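You operate a simulated robot arm through the tools that you are given. There is no shell and no other tool. Be economical: measure what you need, move in short steps, check, and stop when the job is done.

You run a simulated robot arm. Do the job below in one go: nothing can be reset, and whatever is moved stays where it is left.

## Task
Take the teal tab and put it on the pairing tray. Put the pair bag with the largest size on its label from the conveyor end of the plywood bench on the trough end of the plywood bench. Put the black tab clip on the preparation end of the short laminate bench. Fetch the slipper stiffener and set it on the preparation end of the short laminate bench. Open the spares drawer, take the broad reinforcing tape and leave it in the inside of the spares drawer and shut the drawer again. Take the wide paste brush and leave it in the green eyelet tray. Fetch the hand magnet and set it on the trough end of the plywood bench. The order is free. Set down upright: hand magnet.

It is judged by the outcome, as a careful person would: the job done as asked, and still so three seconds after it is handed in. It fails if anything else is knocked over, pushed out of place, dropped, spilled or broken.

## Robot
A 7-joint arm with a two-finger parallel gripper on a trunk, on a base that drives. Base frame: it is fixed to the floor where the robot stands at the start and does not move with it; the origin is under the middle of the robot, x ahead of it, y to its left, z up; the surface under the hand at the start is at about z = 0.9. Readings come in m, degrees, newtons and seconds.
Its first joint turns from -166.0 to 166.0 degrees. Places, roughly: black tab clip [-6, 6.25, 1]; broad reinforcing tape [-4.25, 6.75, 1]; green eyelet tray (26x13x5 cm) [-1.1, 5.9, 0.9]; hand magnet (21x6x11 cm) [-0.9, 4.6, 0.9]; inside of the spares drawer [-3.4, 2.4, 0.6]; pair bag [0.5, 0.25, 1]; pairing tray [0.5, -0.25, 1]; preparation end of the short laminate bench [-5.3, 6.3, 0.9]; slipper stiffener [-5.75, 6, 1]; spares drawer [-3.4, 2.5, 0.6]; teal tab (5x9x2 cm) [0.8, 0, 0.9]; trough end of the plywood bench [0, 2, 0.9]; wide paste brush (5x2x16 cm) [-3.4, 7.1, 1]. Payload 1.57 kg.
Tool frame: the origin (TCP) lies between the finger pads and is the grasp point; the fingertips stand 0.03 m ahead of it; z points along the fingers, y is the line along which they close. The gripper opens to 0.11 m. The fingers are 0.024 m wide and 0.012 m thick; the gripper's body (0.048 by 0.112 m) begins 0.078 m behind the TCP.
Orientation is told as [roll, pitch, yaw] about the base's x, y, z axes, in that order, counted from this pose: with the fingers straight down and closing along the base's y, the tool's x points along the base's -x, its y along +y and its z along -z.

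## Interface
- The arm moves only by the tool step_arm. Its argument "series" is text: rows parted by semicolons, each of 7 numbers parted by spaces: the shift along the tool's x, y, z in units of 100 mm (1.0 is 100 mm), then the turn, a rotation vector about the tool's x, y, z in units of 90 degrees (1.0 is 90 degrees), then the gripper command, from -1 (shut) to 1 (fully open), values between in proportion. In form: tx ty tz ax ay az claw; .... A call has 1 to 8 rows; each row is the pose to reach, as a shift and turn from the pose commanded when the call began, along the tool's axes at that moment. A call with a number of a shift or a turn outside -1 to 1 is refused whole. Each row takes 0.2 s and may step no farther than 0.05 m and 8.6 degrees from the row before; otherwise, or with a gripper value out of range, the whole call is refused. Where a pose cannot be reached the arm comes as near as it can. A force on the tool above 40 N (or 10 N above the force at the start of the call, whichever is more), or a blocked arm, ends the call early, and 0.2 s more pass. The fingers move at their own pace (about 0.108 m/s each) and stop on an object; they squeeze with about 40 N. The grip force told is the motor's: it shows also when the fingers shut on nothing. Time passes only in rows, and 0.2 s behind the last, so rows that repeat a pose let the fingers close. The reply holds the time, the measured pose of the TCP, the force on the tool along the base axes, the opening and the grip force, in the units named above and with some noise, with the torque about the TCP (base axes, N m) and any sound that the robot's microphone picked up.
- Cameras (640 x 400 px; columns grow to the right, rows downward): "scene" is now at [0.5106, 0.1937, 1.177]; the picture's right is [-0.07, -1.00, 0.00], its down [-0.77, 0.05, -0.63] and it looks along [0.63, -0.04, -0.78] (base axes); focal length 214 px, centre (320, 200). "wrist" rides on the gripper at [0.07, 0.016, -0.141] in the tool frame; the picture's right is [-0.23, 0.97, 0.00], its down [-0.86, -0.20, -0.48] and it looks along [-0.47, -0.11, 0.88] (tool axes); focal length 222 px, centre (320, 200). There is no depth. A picture from a camera that has moved, and an enlarged one, comes with that camera's place and axes in the base frame and with its lens. The place of the scene camera against the robot may be out by one fixed shift of up to 0.025 m in any direction.
- camera(camera): a new picture of that camera. It takes no simulated time.
- slide_trunk(by): slides the trunk up (or, below 0, down) by that many m; the arm and the scene camera ride with it, the base frame stays. It gives what a move gives, with no picture.
- drive_base(legs): drives the robot by 1 to 6 legs, each [ahead, left, turn to the left] in m, m and degrees, along the robot's own axes; the way and the turn of a leg run together, so that a leg with both is an arc; at most 1.5 m and 180 degrees a leg. The arm and the cameras ride along, it lands a little off, and it stops where it bumps. It gives what a move gives.
- head_to(pan, tilt): turns the head with the scene camera to pan (to the left, within 103 degrees either way) and tilt (down, from -29 to 69), counted from straight ahead of the robot. It gives what a move gives.
- enlarge(camera, box): a new picture of the part [left, top, right, bottom] of that camera's present view, enlarged. It takes no simulated time.
- sign_off(): hands the job in; it is judged then, once.

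Go step by step. Nothing tells you exact positions but the pictures and the camera data: compare them with the known pose of the tool, close in by small moves and look again before you grip or let go. The budget is 483 turns and 228 pictures, counting those below and the enlarged ones. Unless the task says otherwise, let go and move clear before handing in, and close with one line.

The tools are called after "Call:" as a command line: name --argument value ..., lists and objects as JSON in quotes. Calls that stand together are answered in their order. step_arm: Moves the arm, as the interface text tells. Its arguments: {"type":"object","properties":{"series":{"type":"string"}},"required":["series"]} The other tools are called the same way: slide_trunk (by) slides the trunk up or down; drive_base (legs) drives the base; head_to (pan, tilt) turns the head that bears the scene camera; camera (camera) takes a picture; enlarge (camera, box) takes an enlarged picture of a part of a camera's view; sign_off () hands the job in.

At the start:

```text
time: 0.0
tcp_pos: [0.6539, 0.2328, 1.1463]
tcp_rot: [0.0, 0.1, 0.0]
ft_force: [-0.2, -0.5, -0.5]
wrist_torque: [0.01, 0.02, 0.0]
gripper_width: 0.1098
gripper_force: 0.0
trunk travel left (down, up): [-0.225, 0.385]
robot x, y, heading: [-0.0011, -0.0032, 0.2]
head pan, tilt: [-4.0, 50.9]
```

scene: 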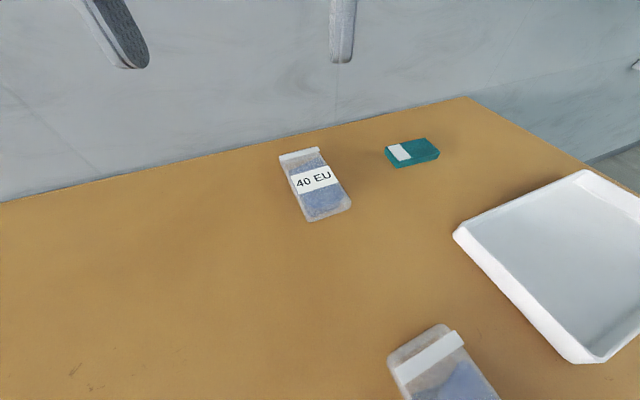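
wrist: 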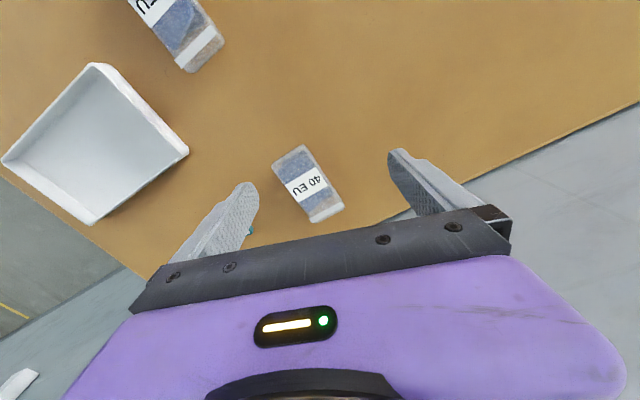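

I see a "40 EU" bag, the teal tab, the white tray and a second bag near me. I'll look around to read all bag labels.

Call:
head_to --pan -10 --tilt 69

Call:
camera --camera "scene"

Call:
head_to --pan 50 --tilt 45

Call:
camera --camera "scene"

```text
time: 0.8
tcp_pos: [0.6541, 0.2339, 1.1461]
tcp_rot: [0.0, 0.0, 0.0]
ft_force: [0.0, -0.4, 0.3]
wrist_torque: [-0.04, 0.03, -0.02]
gripper_width: 0.1097
gripper_force: 0.0
trunk travel left (down, up): [-0.225, 0.385]
robot x, y, heading: [-0.0013, 0.001, -0.1]
head pan, tilt: [-10.0, 68.8]
```

```text
225 pictures are left
camera scene: at [0.4898, 0.1893, 1.1563], right [-0.17, -0.98, 0.0], down [-0.92, 0.16, -0.36], along [0.36, -0.06, -0.93], focal length 214 px, centre (320, 200)
```

scene: 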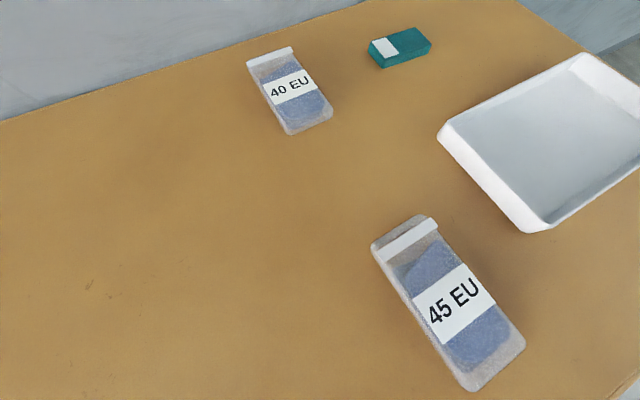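

```text
time: 2.1
tcp_pos: [0.6536, 0.2321, 1.146]
tcp_rot: [0.0, -0.1, 0.0]
ft_force: [0.3, -0.4, 0.3]
wrist_torque: [-0.01, 0.02, 0.0]
gripper_width: 0.1102
gripper_force: 0.1
trunk travel left (down, up): [-0.225, 0.385]
robot x, y, heading: [-0.0025, 0.0011, 0.3]
head pan, tilt: [50.0, 45.0]
```

```text
224 pictures are left
camera scene: at [0.487, 0.2613, 1.1851], right [0.77, -0.64, 0.0], down [-0.46, -0.54, -0.71], along [0.45, 0.54, -0.71], focal length 214 px, centre (320, 200)
```

scene: 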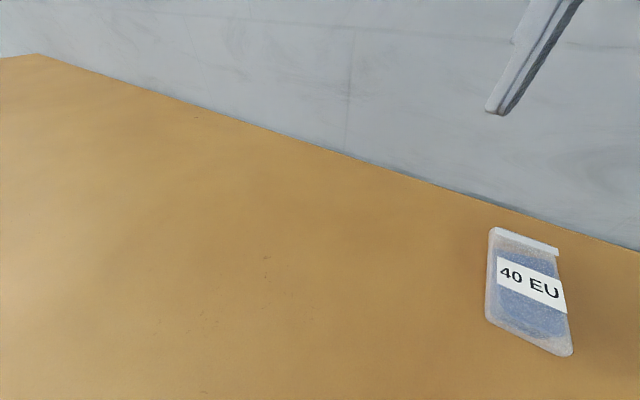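

Bags "40 EU" and "45 EU" are visible. I check right and further left for more bags.

Call:
head_to --pan -60 --tilt 50

Call:
camera --camera "scene"

Call:
head_to --pan 80 --tilt 25

Call:
camera --camera "scene"

Call:
head_to --pan -4 --tilt 60

Call:
camera --camera "scene"

```text
time: 4.0
tcp_pos: [0.6538, 0.2325, 1.1451]
tcp_rot: [-0.1, 0.0, 0.0]
ft_force: [-0.7, -0.9, -0.6]
wrist_torque: [-0.03, 0.03, -0.01]
gripper_width: 0.1099
gripper_force: 0.1
trunk travel left (down, up): [-0.225, 0.385]
robot x, y, heading: [0.0035, -0.003, -0.1]
head pan, tilt: [-60.0, 50.0]
```

```text
223 pictures are left
camera scene: at [0.4732, 0.1324, 1.1782], right [-0.87, -0.5, 0.0], down [-0.38, 0.66, -0.64], along [0.32, -0.56, -0.77], focal length 214 px, centre (320, 200)
```

scene: 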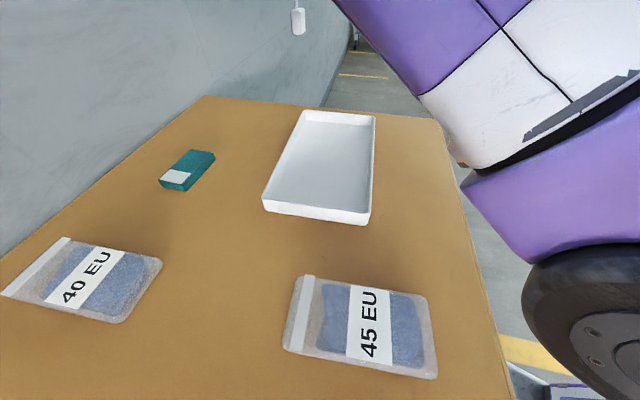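

```text
time: 6.2
tcp_pos: [0.6524, 0.2338, 1.1456]
tcp_rot: [0.0, 0.0, -0.1]
ft_force: [-0.5, 0.3, 0.8]
wrist_torque: [0.0, 0.0, -0.02]
gripper_width: 0.1097
gripper_force: 0.0
trunk travel left (down, up): [-0.225, 0.385]
robot x, y, heading: [-0.0013, 0.0011, 0.1]
head pan, tilt: [80.0, 25.0]
```

```text
222 pictures are left
camera scene: at [0.4507, 0.2898, 1.2157], right [0.98, -0.17, 0.0], down [-0.07, -0.42, -0.91], along [0.16, 0.89, -0.42], focal length 214 px, centre (320, 200)
```

scene: 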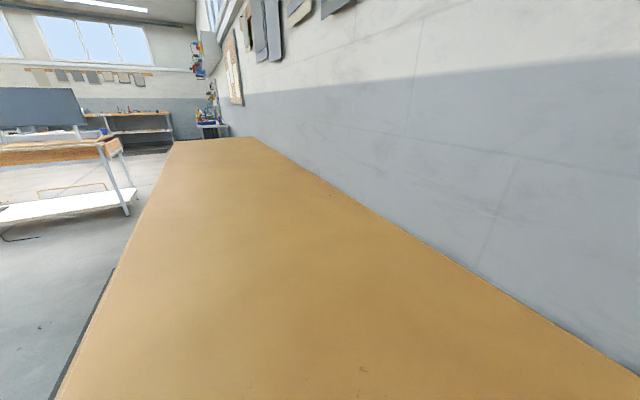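

```text
time: 7.8
tcp_pos: [0.6543, 0.2329, 1.1449]
tcp_rot: [0.0, 0.0, 0.1]
ft_force: [0.4, -0.1, -0.6]
wrist_torque: [0.01, -0.02, -0.02]
gripper_width: 0.1099
gripper_force: 0.0
trunk travel left (down, up): [-0.225, 0.385]
robot x, y, heading: [-0.0008, -0.0021, 0.0]
head pan, tilt: [-4.0, 60.0]
```

```text
221 pictures are left
camera scene: at [0.5012, 0.1944, 1.1657], right [-0.07, -1.0, 0.0], down [-0.86, 0.06, -0.5], along [0.5, -0.03, -0.87], focal length 214 px, centre (320, 200)
```

scene: 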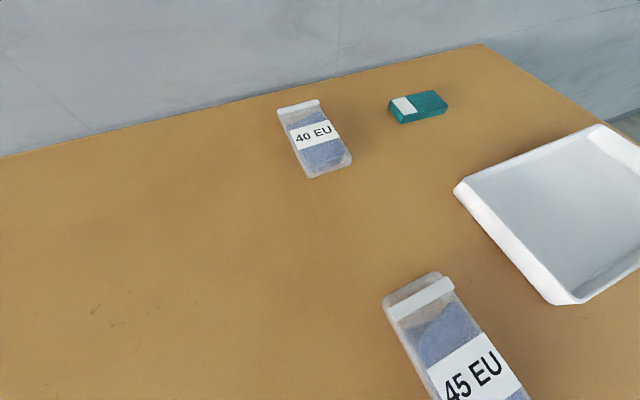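

Only two bags on the conveyor end: 40 and 45, so I want the 45 EU one. The bench is rotated about 18° to me; the teal tab is around (0.82, 0.0), which is in reach, so I start with it.

Call:
step_arm --series "-0.1 -0.12 0.04 0 0 0.09 1; -0.2 -0.25 0.08 0 0 0.18 1; -0.3 -0.37 0.12 0 0 0.27 1; -0.4 -0.5 0.16 0 0 0.36 1; -0.5 -0.62 0.2 0 0 0.45 1; -0.6 -0.75 0.24 0 0 0.54 1; -0.7 -0.87 0.28 0 0 0.63 1; -0.8 -1.0 0.3 0 0 0.72 1"

Call:
camera --camera "scene"

Call:
camera --camera "wrist"

```text
time: 9.6
tcp_pos: [0.7334, 0.1322, 1.1154]
tcp_rot: [0.0, 0.0, -64.9]
ft_force: [-0.3, 0.5, -0.2]
wrist_torque: [-0.05, 0.01, 0.01]
gripper_width: 0.11
gripper_force: 0.0
trunk travel left (down, up): [-0.225, 0.385]
robot x, y, heading: [0.0012, 0.0005, -0.1]
head pan, tilt: [-4.0, 60.0]
```

```text
220 pictures are left
camera scene: at [0.5011, 0.1946, 1.1656], right [-0.07, -1.0, 0.0], down [-0.86, 0.06, -0.5], along [0.5, -0.03, -0.87], focal length 214 px, centre (320, 200)
```

scene: 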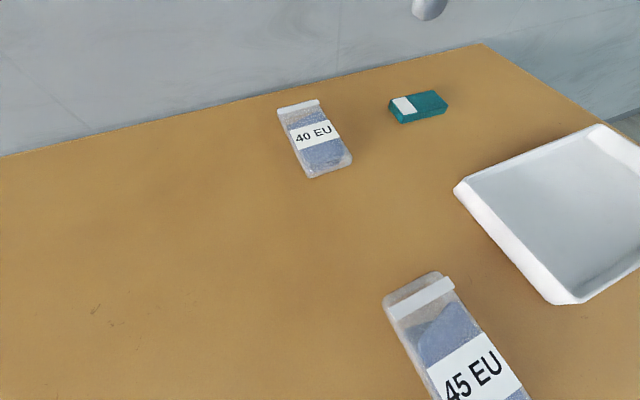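

```text
219 pictures are left
camera wrist: at [0.7202, 0.2026, 1.2584], right [0.98, 0.21, 0.0], down [0.18, -0.86, 0.48], along [0.1, -0.47, -0.88], focal length 222 px, centre (320, 200)
```

wrist: 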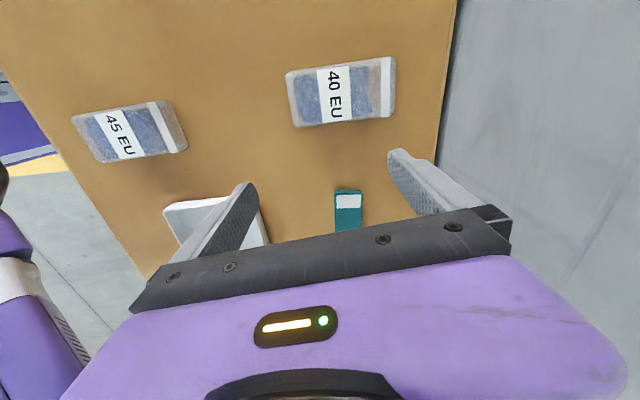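

The wrist view puts the tab at about (0.81, 0.006), long axis ~15° from y. I move above it with the fingers across its short side.

Call:
step_arm --series "-0.25 0.03 0.1 0 0 0.03 1; -0.5 0.06 0.2 0 0 0.06 1; -0.75 0.09 0.35 0 0 0.09 1; -1 0.12 0.5 0 0 0.11 1"

Call:
camera --camera "wrist"

```text
time: 10.6
tcp_pos: [0.7868, 0.047, 1.0645]
tcp_rot: [0.0, 0.0, -74.7]
ft_force: [0.1, 0.4, 0.7]
wrist_torque: [0.0, 0.0, -0.02]
gripper_width: 0.1101
gripper_force: 0.1
trunk travel left (down, up): [-0.225, 0.385]
robot x, y, heading: [0.0004, -0.0005, 0.1]
head pan, tilt: [-4.0, 60.0]
```

```text
218 pictures are left
camera wrist: at [0.7865, 0.1181, 1.2076], right [1.0, 0.04, 0.0], down [0.03, -0.88, 0.48], along [0.02, -0.48, -0.88], focal length 222 px, centre (320, 200)
```

wrist: 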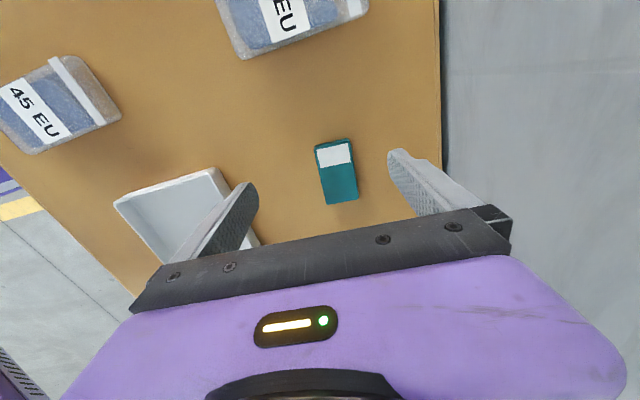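

Tab centre at (0.815, 0.006). I move over it and down partway.

Call:
step_arm --series "-0.24 0.08 0.2 0 0 0 1; -0.47 0.16 0.4 0 0 0.02 1; -0.47 0.16 0.7 0 0 0.02 1; -0.47 0.16 0.9 0 0 0.02 1"

Call:
camera --camera "wrist"

Call:
camera --camera "scene"

```text
time: 11.6
tcp_pos: [0.8156, 0.0064, 0.9758]
tcp_rot: [0.0, 0.0, -76.5]
ft_force: [-0.7, -0.1, 0.3]
wrist_torque: [0.0, -0.02, -0.01]
gripper_width: 0.1101
gripper_force: 0.0
trunk travel left (down, up): [-0.225, 0.385]
robot x, y, heading: [-0.0009, -0.0001, 0.0]
head pan, tilt: [-4.0, 60.0]
```

```text
217 pictures are left
camera wrist: at [0.816, 0.0779, 1.1184], right [1.0, 0.01, 0.0], down [0.01, -0.88, 0.48], along [0.0, -0.48, -0.88], focal length 222 px, centre (320, 200)
```

wrist: 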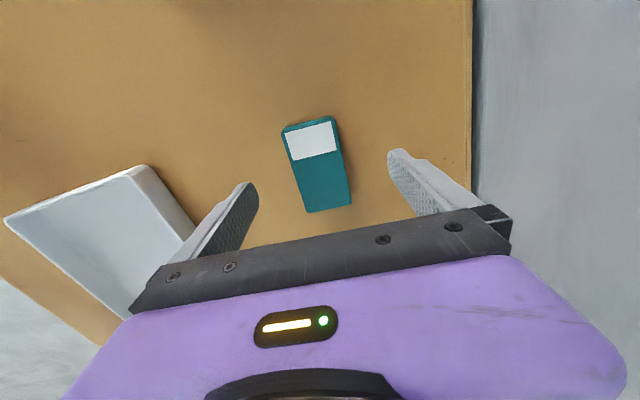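

```text
216 pictures are left
camera scene: at [0.5011, 0.1944, 1.1657], right [-0.07, -1.0, 0.0], down [-0.86, 0.06, -0.5], along [0.5, -0.03, -0.87], focal length 214 px, centre (320, 200)
```

scene: 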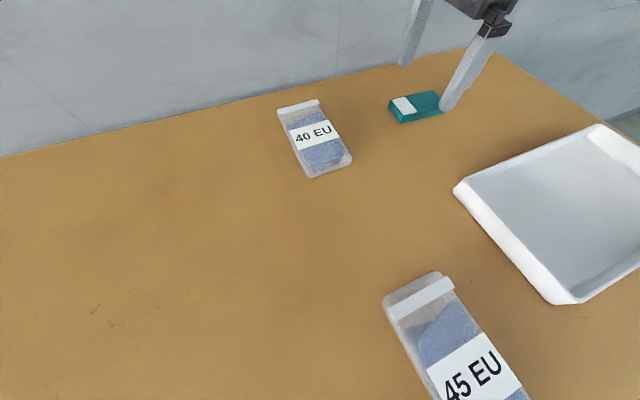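

The tab is centred and aligned between the fingers. Going down to grip height and closing.

Call:
step_arm --series "0 0 0.2 0 0 0 1; 0 0 0.38 0 0 0 1; 0 0 0.38 0 0 0 -1; 0 0 0.38 0 0 0 -1; 0 0 0.38 0 0 0 -1; 0 0 0.38 0 0 0 -1"

```text
time: 13.0
tcp_pos: [0.8153, 0.007, 0.9376]
tcp_rot: [0.0, 0.0, -76.6]
ft_force: [0.2, -0.6, 0.4]
wrist_torque: [0.03, 0.0, 0.0]
gripper_width: 0.0488
gripper_force: 39.9
trunk travel left (down, up): [-0.225, 0.385]
robot x, y, heading: [-0.0003, 0.0015, 0.2]
head pan, tilt: [-4.0, 60.0]
```

Gripped at 49 mm. Lift and carry toward the tray.

Call:
step_arm --series "0 0 -0.4 0 0 0 -1; 0 0 -0.8 0 0 0 -1; -0.1 -0.2 -1 0 0 0 -1; -0.3 -0.5 -1 0 0 0 -1; -0.45 -0.75 -1 0 0 0 -1; -0.6 -1 -1 0 0 0 -1"

Call:
step_arm --series "-0.15 -0.3 0 0 0 0 -1; -0.3 -0.6 0 0 0 0 -1; -0.4 -0.8 0 0 0 0 -1; -0.5 -1 0 0 0 0 -1; -0.54 -1 0 0 0 0 -1"

Call:
head_to --pan -50 --tilt 50

Call:
camera --camera "scene"

Call:
camera --camera "wrist"

```text
time: 14.4
tcp_pos: [0.7326, -0.0746, 1.0389]
tcp_rot: [0.0, -0.1, -76.5]
ft_force: [-0.3, -0.6, -0.1]
wrist_torque: [0.0, 0.04, 0.01]
gripper_width: 0.0487
gripper_force: 39.6
trunk travel left (down, up): [-0.225, 0.385]
robot x, y, heading: [0.0003, 0.0003, -0.2]
head pan, tilt: [-4.0, 60.0]
```

```text
time: 15.6
tcp_pos: [0.6474, -0.1507, 1.0381]
tcp_rot: [0.0, 0.0, -76.5]
ft_force: [0.4, 0.4, 0.1]
wrist_torque: [0.0, -0.02, -0.02]
gripper_width: 0.0486
gripper_force: 39.9
trunk travel left (down, up): [-0.225, 0.385]
robot x, y, heading: [0.0022, 0.0025, -0.1]
head pan, tilt: [-4.0, 60.0]
```

```text
time: 16.7
tcp_pos: [0.6472, -0.1498, 1.0371]
tcp_rot: [0.0, -0.1, -76.6]
ft_force: [1.0, -0.4, -0.2]
wrist_torque: [-0.03, 0.0, 0.01]
gripper_width: 0.0488
gripper_force: 40.1
trunk travel left (down, up): [-0.225, 0.385]
robot x, y, heading: [-0.0018, -0.0006, 0.0]
head pan, tilt: [-50.0, 50.0]
```

```text
215 pictures are left
camera scene: at [0.4842, 0.14, 1.1782], right [-0.77, -0.64, 0.0], down [-0.49, 0.59, -0.64], along [0.41, -0.49, -0.77], focal length 214 px, centre (320, 200)
```

scene: 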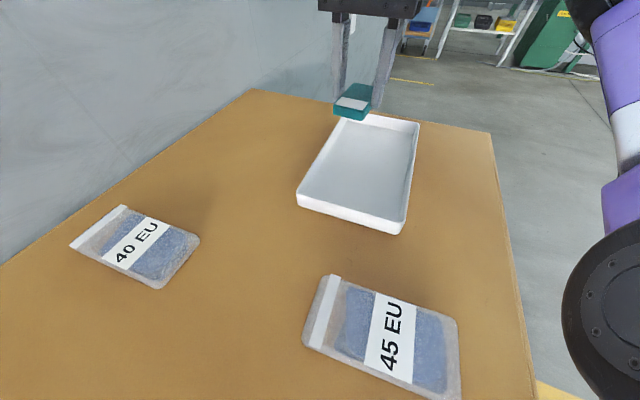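

```text
214 pictures are left
camera wrist: at [0.6477, -0.0785, 1.1806], right [1.0, 0.01, 0.0], down [0.01, -0.88, 0.48], along [0.0, -0.48, -0.88], focal length 222 px, centre (320, 200)
```

wrist: 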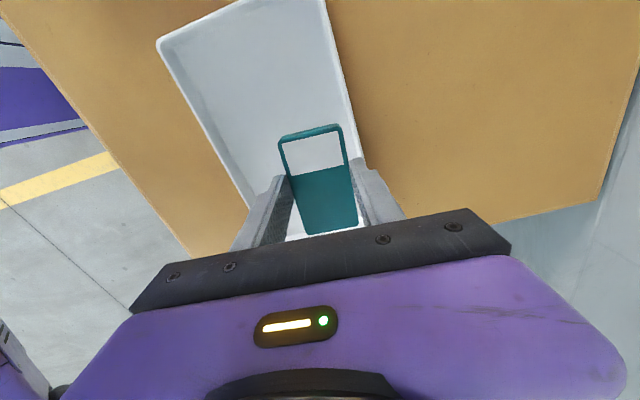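

Tray centre is about (0.612, −0.150). Moving the tab over it and down.

Call:
step_arm --series "0.08 -0.34 0 0 0 -0.05 -1; 0.08 -0.34 0.3 0 0 -0.05 -1; 0.08 -0.34 0.6 0 0 -0.05 -1; 0.08 -0.34 0.8 0 0 -0.05 -1; 0.08 -0.34 0.9 0 0 -0.05 -1"

Call:
camera --camera "wrist"

Call:
camera --camera "scene"

```text
time: 17.9
tcp_pos: [0.6136, -0.1506, 0.9479]
tcp_rot: [0.1, 0.0, -72.0]
ft_force: [-1.3, 0.2, 0.5]
wrist_torque: [-0.03, -0.01, 0.02]
gripper_width: 0.0487
gripper_force: 40.5
trunk travel left (down, up): [-0.225, 0.385]
robot x, y, heading: [0.0002, -0.0004, 0.2]
head pan, tilt: [-50.0, 50.0]
```

```text
213 pictures are left
camera wrist: at [0.6086, -0.0791, 1.0909], right [1.0, 0.08, 0.0], down [0.07, -0.87, 0.48], along [0.04, -0.48, -0.88], focal length 222 px, centre (320, 200)
```

wrist: 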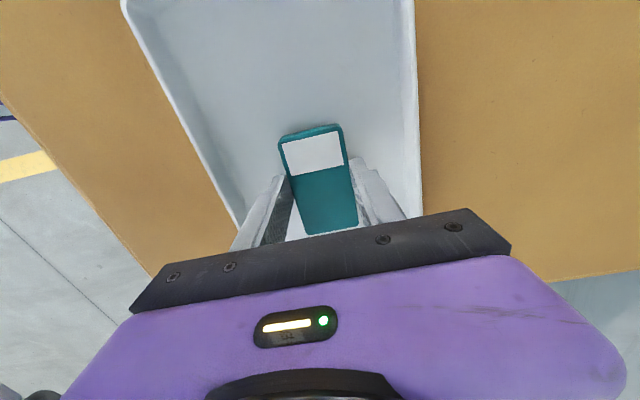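

```text
212 pictures are left
camera scene: at [0.4841, 0.14, 1.1783], right [-0.77, -0.64, 0.0], down [-0.49, 0.59, -0.64], along [0.41, -0.49, -0.77], focal length 214 px, centre (320, 200)
```

scene: 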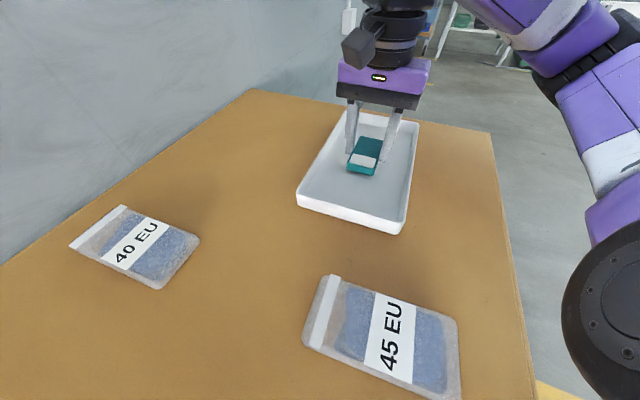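

In the tray and centred. Lower a few mm, open part-way, and retreat.

Call:
step_arm --series "0 0 0.03 0 0 0 -1; 0 0 0.05 0 0 0 -1; 0 0 0.05 0 0 0 0.4; 0 0 0.05 0 0 0 0.4; 0 0 -0.3 0 0 0 0.4; 0 0 -0.7 0 0 0 0.4; 0 0 -1 0 0 0 0.4"

Call:
camera --camera "wrist"

```text
time: 19.5
tcp_pos: [0.6119, -0.1499, 1.0463]
tcp_rot: [0.0, 0.1, -72.0]
ft_force: [0.7, 0.2, 0.0]
wrist_torque: [0.04, 0.02, 0.02]
gripper_width: 0.0769
gripper_force: 0.1
trunk travel left (down, up): [-0.225, 0.385]
robot x, y, heading: [0.0004, 0.0011, 0.0]
head pan, tilt: [-50.0, 50.0]
```

```text
211 pictures are left
camera wrist: at [0.6074, -0.0788, 1.1905], right [1.0, 0.09, 0.0], down [0.08, -0.88, 0.48], along [0.04, -0.48, -0.88], focal length 222 px, centre (320, 200)
```

wrist: 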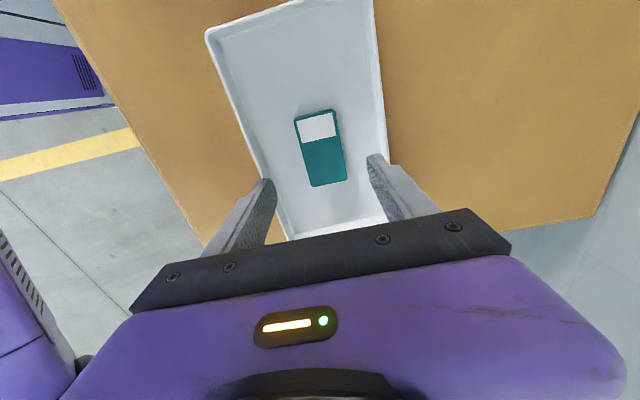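

The tab lies in the tray. The 45 EU bag is at about (0.45, 0.07), too close to reach; before backing up I look around for free floor.

Call:
head_to --pan 103 --tilt 15

Call:
camera --camera "scene"

Call:
head_to --pan -103 --tilt 15

Call:
camera --camera "scene"

```text
time: 21.9
tcp_pos: [0.6119, -0.1494, 1.0463]
tcp_rot: [0.1, -0.1, -72.0]
ft_force: [-1.1, 0.0, -1.0]
wrist_torque: [-0.02, -0.01, 0.02]
gripper_width: 0.0771
gripper_force: 0.0
trunk travel left (down, up): [-0.225, 0.385]
robot x, y, heading: [0.0006, -0.0017, -0.1]
head pan, tilt: [103.0, 15.0]
```

```text
210 pictures are left
camera scene: at [0.4137, 0.29, 1.2319], right [0.97, 0.22, 0.0], down [0.06, -0.25, -0.97], along [-0.22, 0.94, -0.26], focal length 214 px, centre (320, 200)
```

scene: 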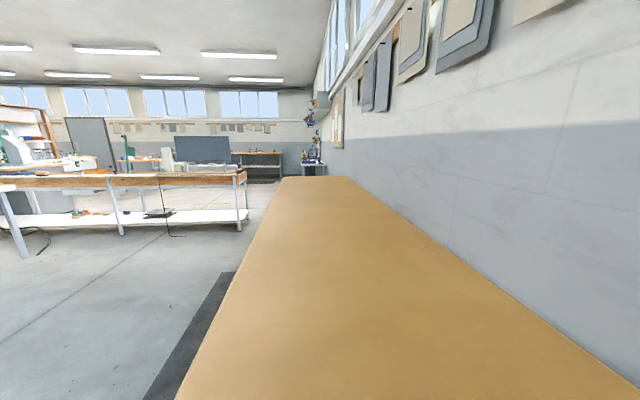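

```text
time: 24.9
tcp_pos: [0.6117, -0.1504, 1.0478]
tcp_rot: [0.1, 0.0, -71.9]
ft_force: [-0.2, -0.1, -0.3]
wrist_torque: [0.02, 0.0, 0.03]
gripper_width: 0.0768
gripper_force: 0.0
trunk travel left (down, up): [-0.225, 0.385]
robot x, y, heading: [0.0024, 0.0025, -0.1]
head pan, tilt: [-103.0, 15.0]
```

```text
209 pictures are left
camera scene: at [0.4137, 0.1079, 1.232], right [-0.97, 0.22, 0.0], down [0.06, 0.25, -0.97], along [-0.22, -0.94, -0.26], focal length 214 px, centre (320, 200)
```

scene: 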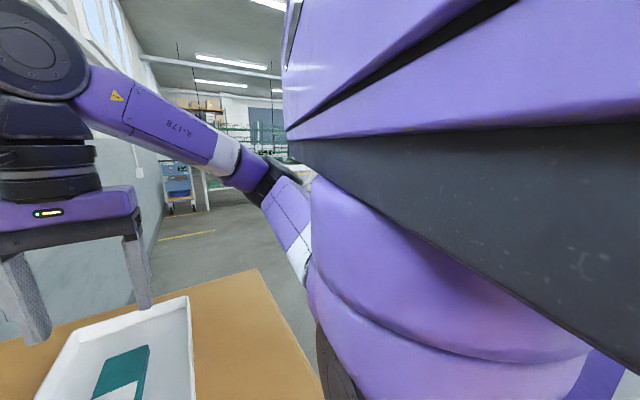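

Floor is free behind. Backing up 0.25 m with head aimed down front.

Call:
drive_base --legs '[[-0.25, 0, 0]]'

Call:
head_to --pan -10 --tilt 45

Call:
camera --camera "scene"

Call:
camera --camera "wrist"

```text
time: 26.7
tcp_pos: [0.3634, -0.1483, 1.0465]
tcp_rot: [0.0, 0.0, -71.9]
ft_force: [0.7, 0.1, -0.1]
wrist_torque: [0.01, 0.02, 0.01]
gripper_width: 0.0769
gripper_force: 0.1
trunk travel left (down, up): [-0.225, 0.385]
robot x, y, heading: [-0.2519, -0.0003, 0.1]
head pan, tilt: [-103.0, 15.0]
```

```text
time: 28.4
tcp_pos: [0.3628, -0.1495, 1.0477]
tcp_rot: [0.1, 0.1, -71.9]
ft_force: [0.1, 0.2, 1.0]
wrist_torque: [0.0, 0.01, 0.0]
gripper_width: 0.0767
gripper_force: 0.1
trunk travel left (down, up): [-0.225, 0.385]
robot x, y, heading: [-0.25, -0.0022, -0.2]
head pan, tilt: [-10.0, 45.0]
```

```text
208 pictures are left
camera scene: at [0.2647, 0.1855, 1.1852], right [-0.17, -0.98, 0.0], down [-0.7, 0.12, -0.71], along [0.7, -0.12, -0.71], focal length 214 px, centre (320, 200)
```

scene: 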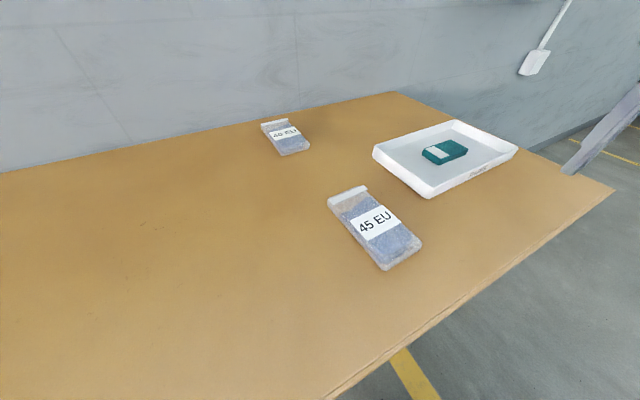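

```text
207 pictures are left
camera wrist: at [0.3579, -0.0778, 1.1901], right [1.0, 0.09, 0.0], down [0.08, -0.87, 0.48], along [0.04, -0.48, -0.88], focal length 222 px, centre (320, 200)
```

wrist: 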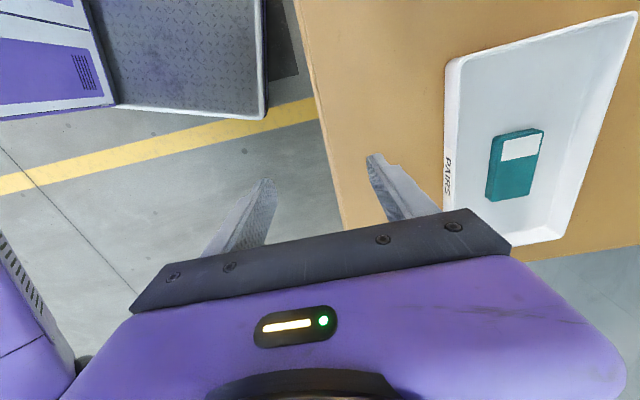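

The 45 EU bag is centred about (0.447, 0.070), long axis at ~19°. I swing the hand over it with the fingers across its width.

Call:
step_arm --series "0.11 0.09 -0.02 0 0 -0.09 1; 0.22 0.18 -0.04 0 0 -0.18 1; 0.33 0.28 -0.06 0 0 -0.27 1; 0.45 0.37 -0.06 0 0 -0.36 1; 0.56 0.46 -0.06 0 0 -0.45 1; 0.67 0.56 -0.06 0 0 -0.54 1; 0.78 0.65 -0.06 0 0 -0.63 1; 0.9 0.75 -0.06 0 0 -0.72 1"

```text
time: 30.2
tcp_pos: [0.4067, -0.0418, 1.0521]
tcp_rot: [-0.1, 0.0, -6.9]
ft_force: [-0.9, -0.5, -0.3]
wrist_torque: [-0.02, -0.02, -0.05]
gripper_width: 0.1099
gripper_force: 0.0
trunk travel left (down, up): [-0.225, 0.385]
robot x, y, heading: [-0.2457, 0.0023, 0.4]
head pan, tilt: [-10.0, 45.0]
```

Call:
step_arm --series "-0.07 0.25 0 0 0 -0.09 1; -0.14 0.5 0 0 0 -0.18 1; -0.2 0.75 0 0 0 -0.26 1; -0.26 1 0 0 0 -0.29 1"

Call:
camera --camera "wrist"

```text
time: 31.2
tcp_pos: [0.443, 0.0551, 1.054]
tcp_rot: [0.0, 0.0, 19.0]
ft_force: [0.0, 0.2, -0.1]
wrist_torque: [0.05, -0.01, 0.01]
gripper_width: 0.1102
gripper_force: 0.0
trunk travel left (down, up): [-0.225, 0.385]
robot x, y, heading: [-0.2545, 0.0025, -0.0]
head pan, tilt: [-10.0, 45.0]
```

```text
206 pictures are left
camera wrist: at [0.3732, 0.0482, 1.1965], right [-0.1, 0.99, 0.0], down [0.87, 0.09, 0.48], along [0.48, 0.05, -0.88], focal length 222 px, centre (320, 200)
```

wrist: 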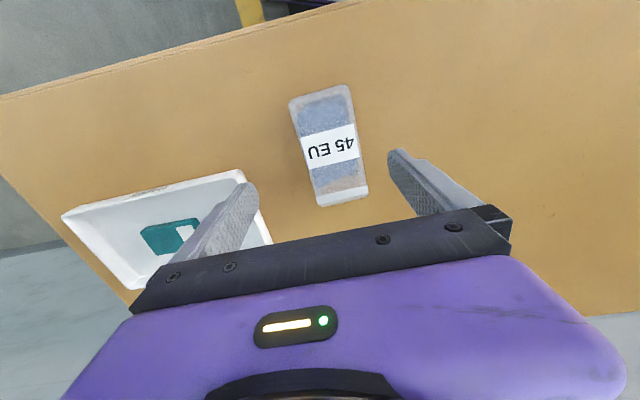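

Bag centre (0.444, 0.067), aligned. Descend.

Call:
step_arm --series "-0.06 0.1 0.3 0 0 0 1; -0.06 0.1 0.6 0 0 0 1; -0.06 0.1 0.9 0 0 0 1"

Call:
camera --camera "wrist"

```text
time: 32.0
tcp_pos: [0.4474, 0.0686, 0.9632]
tcp_rot: [0.0, 0.1, 19.0]
ft_force: [-0.7, -0.1, 0.2]
wrist_torque: [-0.01, -0.06, -0.02]
gripper_width: 0.11
gripper_force: 0.0
trunk travel left (down, up): [-0.225, 0.385]
robot x, y, heading: [-0.2485, -0.0007, -0.0]
head pan, tilt: [-10.0, 45.0]
```

```text
205 pictures are left
camera wrist: at [0.3771, 0.0604, 1.1058], right [-0.1, 0.99, 0.0], down [0.87, 0.09, 0.48], along [0.48, 0.05, -0.88], focal length 222 px, centre (320, 200)
```

wrist: 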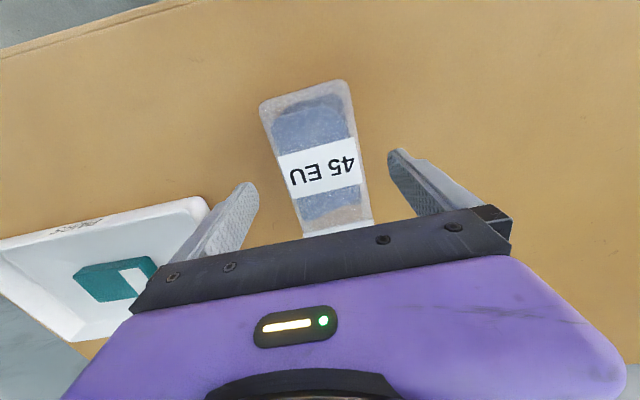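

Call:
step_arm --series "0.07 0 0.12 0 0 0 1; 0.07 0 0.25 0 0 0 1; 0.07 0 0.25 0 0 0 -1; 0.07 0 0.25 0 0 0 -1; 0.07 0 0.25 0 0 0 -1; 0.07 0 0.25 0 0 0 -1"

Call:
step_arm --series "0 0 -0.2 0 0 0 -1; 0 0 -0.5 0 0 0 -1; 0 0 -0.8 0 0 0 -1; 0 0 -1 0 0 0 -1"

Call:
camera --camera "wrist"

```text
time: 33.4
tcp_pos: [0.4398, 0.0662, 0.9385]
tcp_rot: [-0.1, 0.0, 19.0]
ft_force: [-0.1, 1.4, 2.1]
wrist_torque: [0.22, -0.16, 0.11]
gripper_width: 0.0745
gripper_force: 39.6
trunk travel left (down, up): [-0.225, 0.385]
robot x, y, heading: [-0.2521, -0.0007, 0.4]
head pan, tilt: [-10.0, 45.0]
```

```text
time: 34.4
tcp_pos: [0.4405, 0.0658, 1.0399]
tcp_rot: [0.0, 0.0, 18.9]
ft_force: [0.1, 0.4, -1.8]
wrist_torque: [0.0, 0.04, 0.04]
gripper_width: 0.0746
gripper_force: 39.6
trunk travel left (down, up): [-0.225, 0.385]
robot x, y, heading: [-0.2475, -0.0005, 0.1]
head pan, tilt: [-10.0, 45.0]
```

```text
204 pictures are left
camera wrist: at [0.3711, 0.0584, 1.1812], right [-0.1, 0.99, 0.0], down [0.87, 0.09, 0.48], along [0.48, 0.05, -0.88], focal length 222 px, centre (320, 200)
```

wrist: 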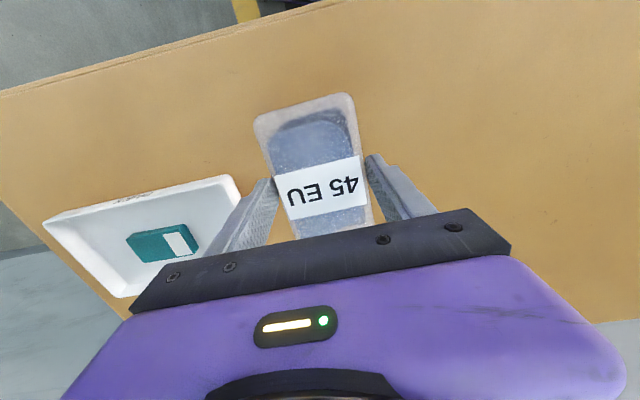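

Bag held. I turn parallel to the bench (~19°) and drive sideways along it toward the trough end.

Call:
drive_base --legs '[[0, 0, 18.7], [0, 0.95, 0], [0.1, 0.9, 0]]'

Call:
head_to --pan 20 --tilt 35

Call:
camera --camera "scene"

Call:
camera --camera "wrist"

```text
time: 44.7
tcp_pos: [-0.0932, 2.0594, 1.0373]
tcp_rot: [0.0, 0.0, 37.5]
ft_force: [-0.2, -0.3, -1.0]
wrist_torque: [0.01, 0.02, -0.01]
gripper_width: 0.0745
gripper_force: 39.9
trunk travel left (down, up): [-0.225, 0.385]
robot x, y, heading: [-0.7291, 1.7727, 18.6]
head pan, tilt: [-10.0, 45.0]
```

```text
time: 45.6
tcp_pos: [-0.0925, 2.0592, 1.038]
tcp_rot: [0.0, 0.0, 37.4]
ft_force: [0.3, -0.7, -1.3]
wrist_torque: [-0.03, 0.03, 0.01]
gripper_width: 0.0744
gripper_force: 39.8
trunk travel left (down, up): [-0.225, 0.385]
robot x, y, heading: [-0.7297, 1.7795, 18.5]
head pan, tilt: [20.0, 35.0]
```

```text
203 pictures are left
camera scene: at [-0.3094, 2.157, 1.1999], right [0.62, -0.78, 0.0], down [-0.45, -0.36, -0.82], along [0.64, 0.51, -0.57], focal length 214 px, centre (320, 200)
```

scene: 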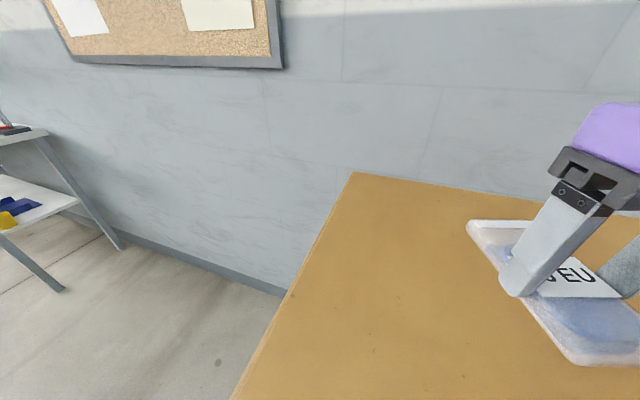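

```text
202 pictures are left
camera wrist: at [-0.157, 2.0293, 1.1811], right [-0.41, 0.91, 0.0], down [0.8, 0.36, 0.48], along [0.44, 0.2, -0.88], focal length 222 px, centre (320, 200)
```

wrist: 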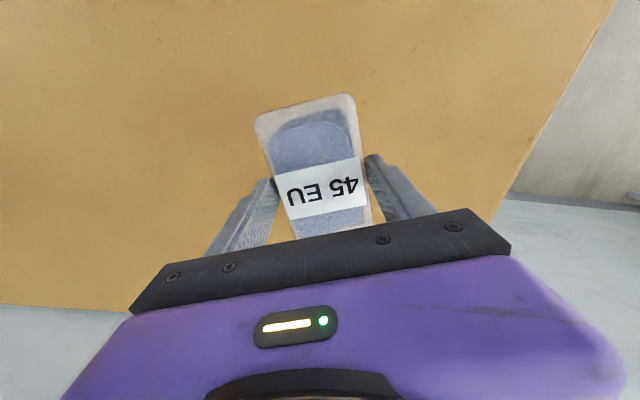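

The bench end edge is ~0.26 m beyond the bag; a good spot. I shift 5 cm further along and set it down.

Call:
step_arm --series "-0.1 0.25 0 0 0 0 -1; -0.2 0.5 0 0 0 0 -1; -0.2 0.5 0.4 0 0 0 -1; -0.2 0.5 0.75 0 0 0 -1; -0.2 0.5 0.9 0 0 0 -1; -0.2 0.5 0.98 0 0 0 -1"

Call:
camera --camera "scene"

```text
time: 47.0
tcp_pos: [-0.1073, 2.1102, 0.9389]
tcp_rot: [0.0, 0.0, 37.5]
ft_force: [0.1, 0.1, -1.4]
wrist_torque: [-0.02, 0.01, 0.0]
gripper_width: 0.0742
gripper_force: 40.2
trunk travel left (down, up): [-0.225, 0.385]
robot x, y, heading: [-0.7272, 1.7772, 18.3]
head pan, tilt: [20.0, 35.0]
```

```text
201 pictures are left
camera scene: at [-0.3095, 2.1571, 1.2], right [0.62, -0.78, 0.0], down [-0.45, -0.36, -0.82], along [0.64, 0.51, -0.57], focal length 214 px, centre (320, 200)
```

scene: 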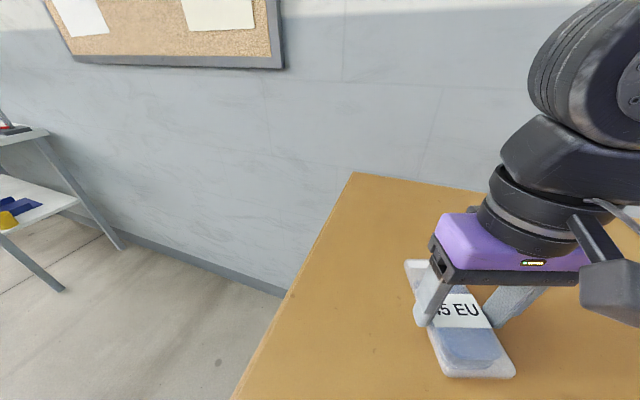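

Bag is at table level. Release and lift clear.

Call:
step_arm --series "0 0 0.02 0 0 0 -1; 0 0 0.02 0 0 0 1; 0 0 0.02 0 0 0 1; 0 0 -0.3 0 0 0 1; 0 0 -0.7 0 0 0 1; 0 0 -1 0 0 0 1"

Call:
camera --camera "wrist"

Call:
head_to --pan 60 --tilt 15

Call:
camera --camera "scene"

Call:
head_to --pan 103 --tilt 15

Call:
camera --camera "scene"

```text
time: 48.5
tcp_pos: [-0.1067, 2.1112, 1.0407]
tcp_rot: [0.0, 0.0, 37.4]
ft_force: [0.5, -0.2, 0.6]
wrist_torque: [-0.01, 0.02, 0.03]
gripper_width: 0.1096
gripper_force: 0.0
trunk travel left (down, up): [-0.225, 0.385]
robot x, y, heading: [-0.7292, 1.7774, 18.5]
head pan, tilt: [20.0, 35.0]
```

```text
200 pictures are left
camera wrist: at [-0.1706, 2.082, 1.1826], right [-0.41, 0.91, 0.0], down [0.8, 0.36, 0.48], along [0.44, 0.2, -0.88], focal length 222 px, centre (320, 200)
```

wrist: 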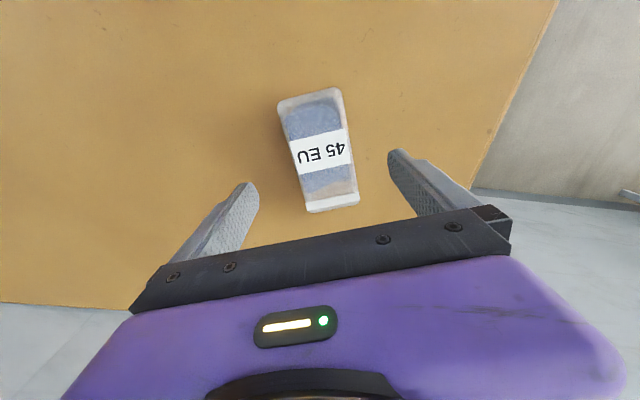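

```text
time: 49.5
tcp_pos: [-0.1063, 2.1122, 1.0393]
tcp_rot: [0.0, 0.0, 37.4]
ft_force: [0.1, 0.2, -0.1]
wrist_torque: [-0.05, 0.0, 0.01]
gripper_width: 0.1099
gripper_force: 0.0
trunk travel left (down, up): [-0.225, 0.385]
robot x, y, heading: [-0.7262, 1.7748, 18.4]
head pan, tilt: [60.0, 15.0]
```

```text
199 pictures are left
camera scene: at [-0.3597, 2.1937, 1.2319], right [0.98, -0.2, 0.0], down [-0.05, -0.25, -0.97], along [0.19, 0.95, -0.26], focal length 214 px, centre (320, 200)
```

scene: 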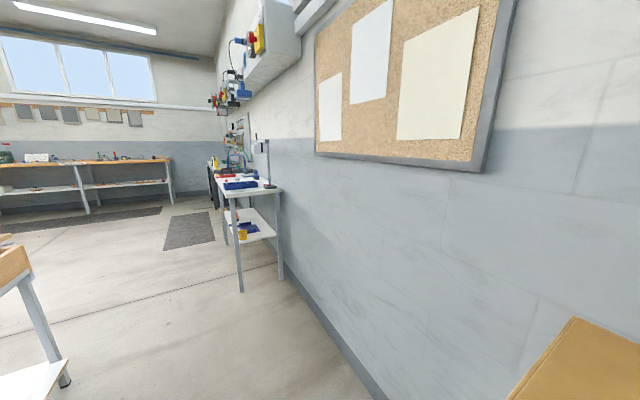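

```text
time: 50.6
tcp_pos: [-0.1069, 2.111, 1.0401]
tcp_rot: [0.0, 0.0, 37.4]
ft_force: [0.9, 0.3, 0.5]
wrist_torque: [-0.04, 0.01, 0.0]
gripper_width: 0.1101
gripper_force: 0.0
trunk travel left (down, up): [-0.225, 0.385]
robot x, y, heading: [-0.7265, 1.7801, 18.4]
head pan, tilt: [103.0, 15.0]
```

```text
198 pictures are left
camera scene: at [-0.4271, 2.1818, 1.2319], right [0.85, 0.52, 0.0], down [0.14, -0.22, -0.97], along [-0.5, 0.82, -0.26], focal length 214 px, centre (320, 200)
```

scene: 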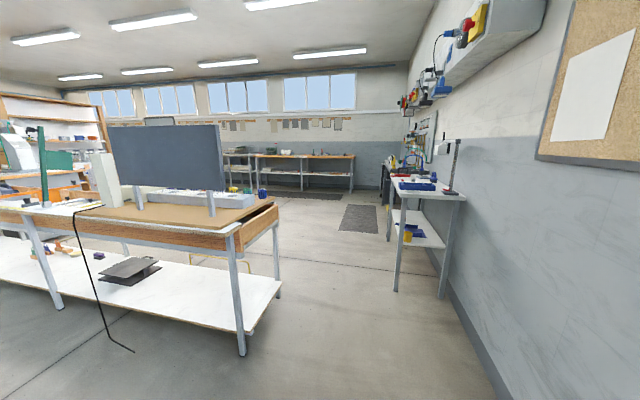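

Bag rests on the trough end. Next the hand magnet, on the white table by the wall further along; I back off slightly, turn left to face along the wall and look.

Call:
drive_base --legs '[[-0.12, 0, 0], [0, 0, 90]]'

Call:
head_to --pan 0 --tilt 20

Call:
camera --camera "scene"

```text
time: 55.7
tcp_pos: [-1.1861, 2.3536, 1.0392]
tcp_rot: [0.1, 0.0, 128.8]
ft_force: [-0.8, -0.5, -0.4]
wrist_torque: [0.01, -0.01, 0.03]
gripper_width: 0.1101
gripper_force: 0.0
trunk travel left (down, up): [-0.225, 0.385]
robot x, y, heading: [-0.8364, 1.7356, 109.9]
head pan, tilt: [103.0, 15.0]
```

```text
time: 57.5
tcp_pos: [-1.1853, 2.3533, 1.0397]
tcp_rot: [0.0, 0.0, 128.8]
ft_force: [-0.1, 0.3, 0.5]
wrist_torque: [-0.06, 0.01, -0.02]
gripper_width: 0.11
gripper_force: 0.1
trunk travel left (down, up): [-0.225, 0.385]
robot x, y, heading: [-0.8365, 1.7433, 110.0]
head pan, tilt: [0.0, 20.0]
```

```text
197 pictures are left
camera scene: at [-1.1946, 2.1607, 1.2238], right [0.94, 0.34, 0.0], down [0.12, -0.32, -0.94], along [-0.32, 0.88, -0.34], focal length 214 px, centre (320, 200)
```

scene: 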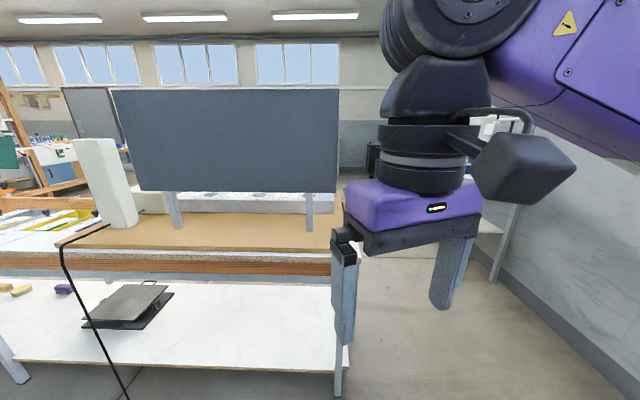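

The path ahead is between the central bench's end and the wall. I drive diagonally ahead-right in small legs to get into the gap.

Call:
drive_base --legs '[[0.45, -0.15, 0], [0.2, -0.06, 0], [0.1, -0.2, -1.3]]'

Call:
head_to --pan -20 --tilt 15

Call:
camera --camera "scene"

Call:
head_to --pan 40 --tilt 30

Call:
camera --camera "scene"

```text
time: 62.9
tcp_pos: [-1.0326, 3.2004, 1.0402]
tcp_rot: [0.0, 0.1, 127.1]
ft_force: [-1.1, 0.3, 0.3]
wrist_torque: [-0.05, -0.03, 0.05]
gripper_width: 0.1101
gripper_force: 0.1
trunk travel left (down, up): [-0.225, 0.385]
robot x, y, heading: [-0.6992, 2.5781, 108.2]
head pan, tilt: [0.0, 20.0]
```

```text
time: 63.7
tcp_pos: [-1.0308, 3.2004, 1.0388]
tcp_rot: [0.0, 0.0, 127.0]
ft_force: [-0.3, 0.4, -0.3]
wrist_torque: [0.0, 0.02, -0.02]
gripper_width: 0.1098
gripper_force: 0.1
trunk travel left (down, up): [-0.225, 0.385]
robot x, y, heading: [-0.6995, 2.576, 108.2]
head pan, tilt: [-20.0, 15.0]
```

```text
196 pictures are left
camera scene: at [-1.0141, 3.013, 1.2319], right [1.0, -0.03, 0.0], down [-0.01, -0.26, -0.97], along [0.03, 0.97, -0.26], focal length 214 px, centre (320, 200)
```

scene: 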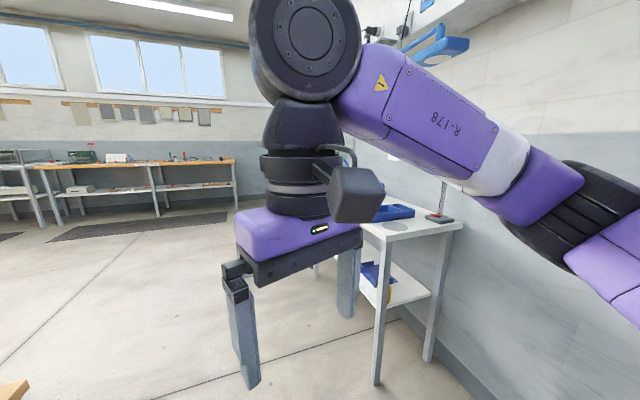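

```text
time: 65.0
tcp_pos: [-1.0319, 3.1992, 1.0394]
tcp_rot: [0.0, 0.0, 127.1]
ft_force: [0.5, -0.4, 0.8]
wrist_torque: [0.02, 0.0, 0.01]
gripper_width: 0.1099
gripper_force: 0.0
trunk travel left (down, up): [-0.225, 0.385]
robot x, y, heading: [-0.6993, 2.5743, 108.3]
head pan, tilt: [40.0, 30.0]
```

```text
195 pictures are left
camera scene: at [-1.0938, 2.9673, 1.2078], right [0.53, 0.85, 0.0], down [0.42, -0.26, -0.87], along [-0.74, 0.46, -0.5], focal length 214 px, centre (320, 200)
```

scene: 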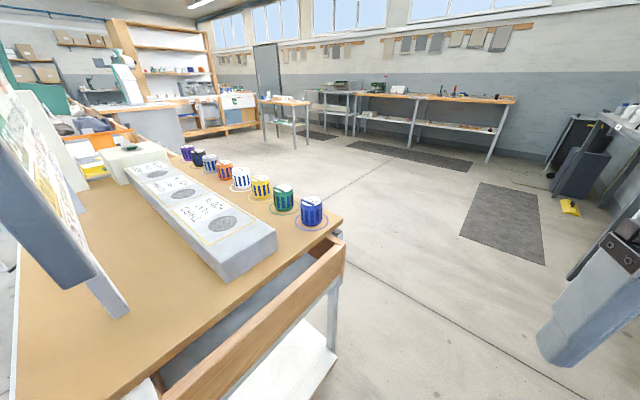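

The gap's clear and the table with the magnet is to the right further on. Drive ahead with a slight drift left.

Call:
drive_base --legs '[[0.85, 0.03, 0], [0.35, 0.1, 0], [0.5, 0.1, 0]]'

Call:
head_to --pan -75 --tilt 25

Call:
camera --camera "scene"

Call:
head_to --pan -30 --tilt 15

Call:
camera --camera "scene"

```text
time: 74.0
tcp_pos: [-1.7806, 4.7401, 1.0383]
tcp_rot: [0.0, 0.0, 127.1]
ft_force: [0.5, -0.7, 0.0]
wrist_torque: [0.0, -0.02, -0.02]
gripper_width: 0.11
gripper_force: 0.1
trunk travel left (down, up): [-0.225, 0.385]
robot x, y, heading: [-1.4479, 4.1169, 107.9]
head pan, tilt: [40.0, 30.0]
```

```text
time: 75.9
tcp_pos: [-1.7796, 4.7398, 1.0394]
tcp_rot: [0.1, 0.0, 127.1]
ft_force: [0.4, 0.3, 0.2]
wrist_torque: [0.02, 0.02, -0.02]
gripper_width: 0.1099
gripper_force: 0.1
trunk travel left (down, up): [-0.225, 0.385]
robot x, y, heading: [-1.4546, 4.1152, 108.2]
head pan, tilt: [-75.0, 25.0]
```

```text
194 pictures are left
camera scene: at [-1.6887, 4.5097, 1.2157], right [0.55, -0.84, 0.0], down [-0.35, -0.23, -0.91], along [0.76, 0.5, -0.42], focal length 214 px, centre (320, 200)
```

scene: 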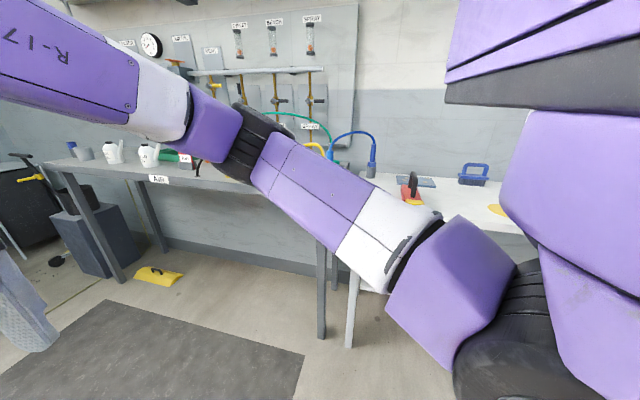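

```text
time: 77.1
tcp_pos: [-1.7798, 4.7402, 1.0396]
tcp_rot: [0.0, 0.0, 127.1]
ft_force: [0.1, 0.5, -0.8]
wrist_torque: [0.02, -0.01, 0.03]
gripper_width: 0.1101
gripper_force: 0.1
trunk travel left (down, up): [-0.225, 0.385]
robot x, y, heading: [-1.4471, 4.1135, 108.1]
head pan, tilt: [-30.0, 15.0]
```

```text
193 pictures are left
camera scene: at [-1.7466, 4.5507, 1.2319], right [0.98, -0.21, 0.0], down [-0.05, -0.25, -0.97], along [0.2, 0.95, -0.26], focal length 214 px, centre (320, 200)
```

scene: 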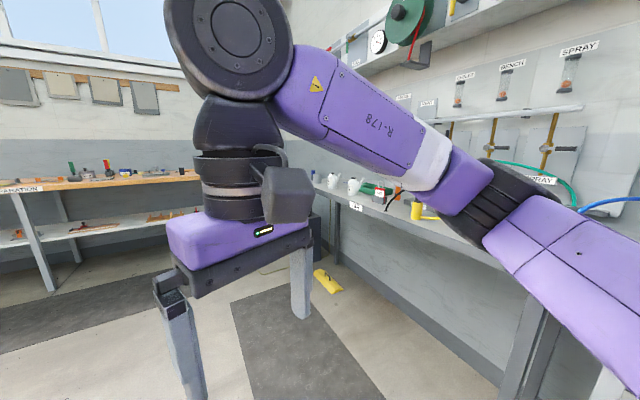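

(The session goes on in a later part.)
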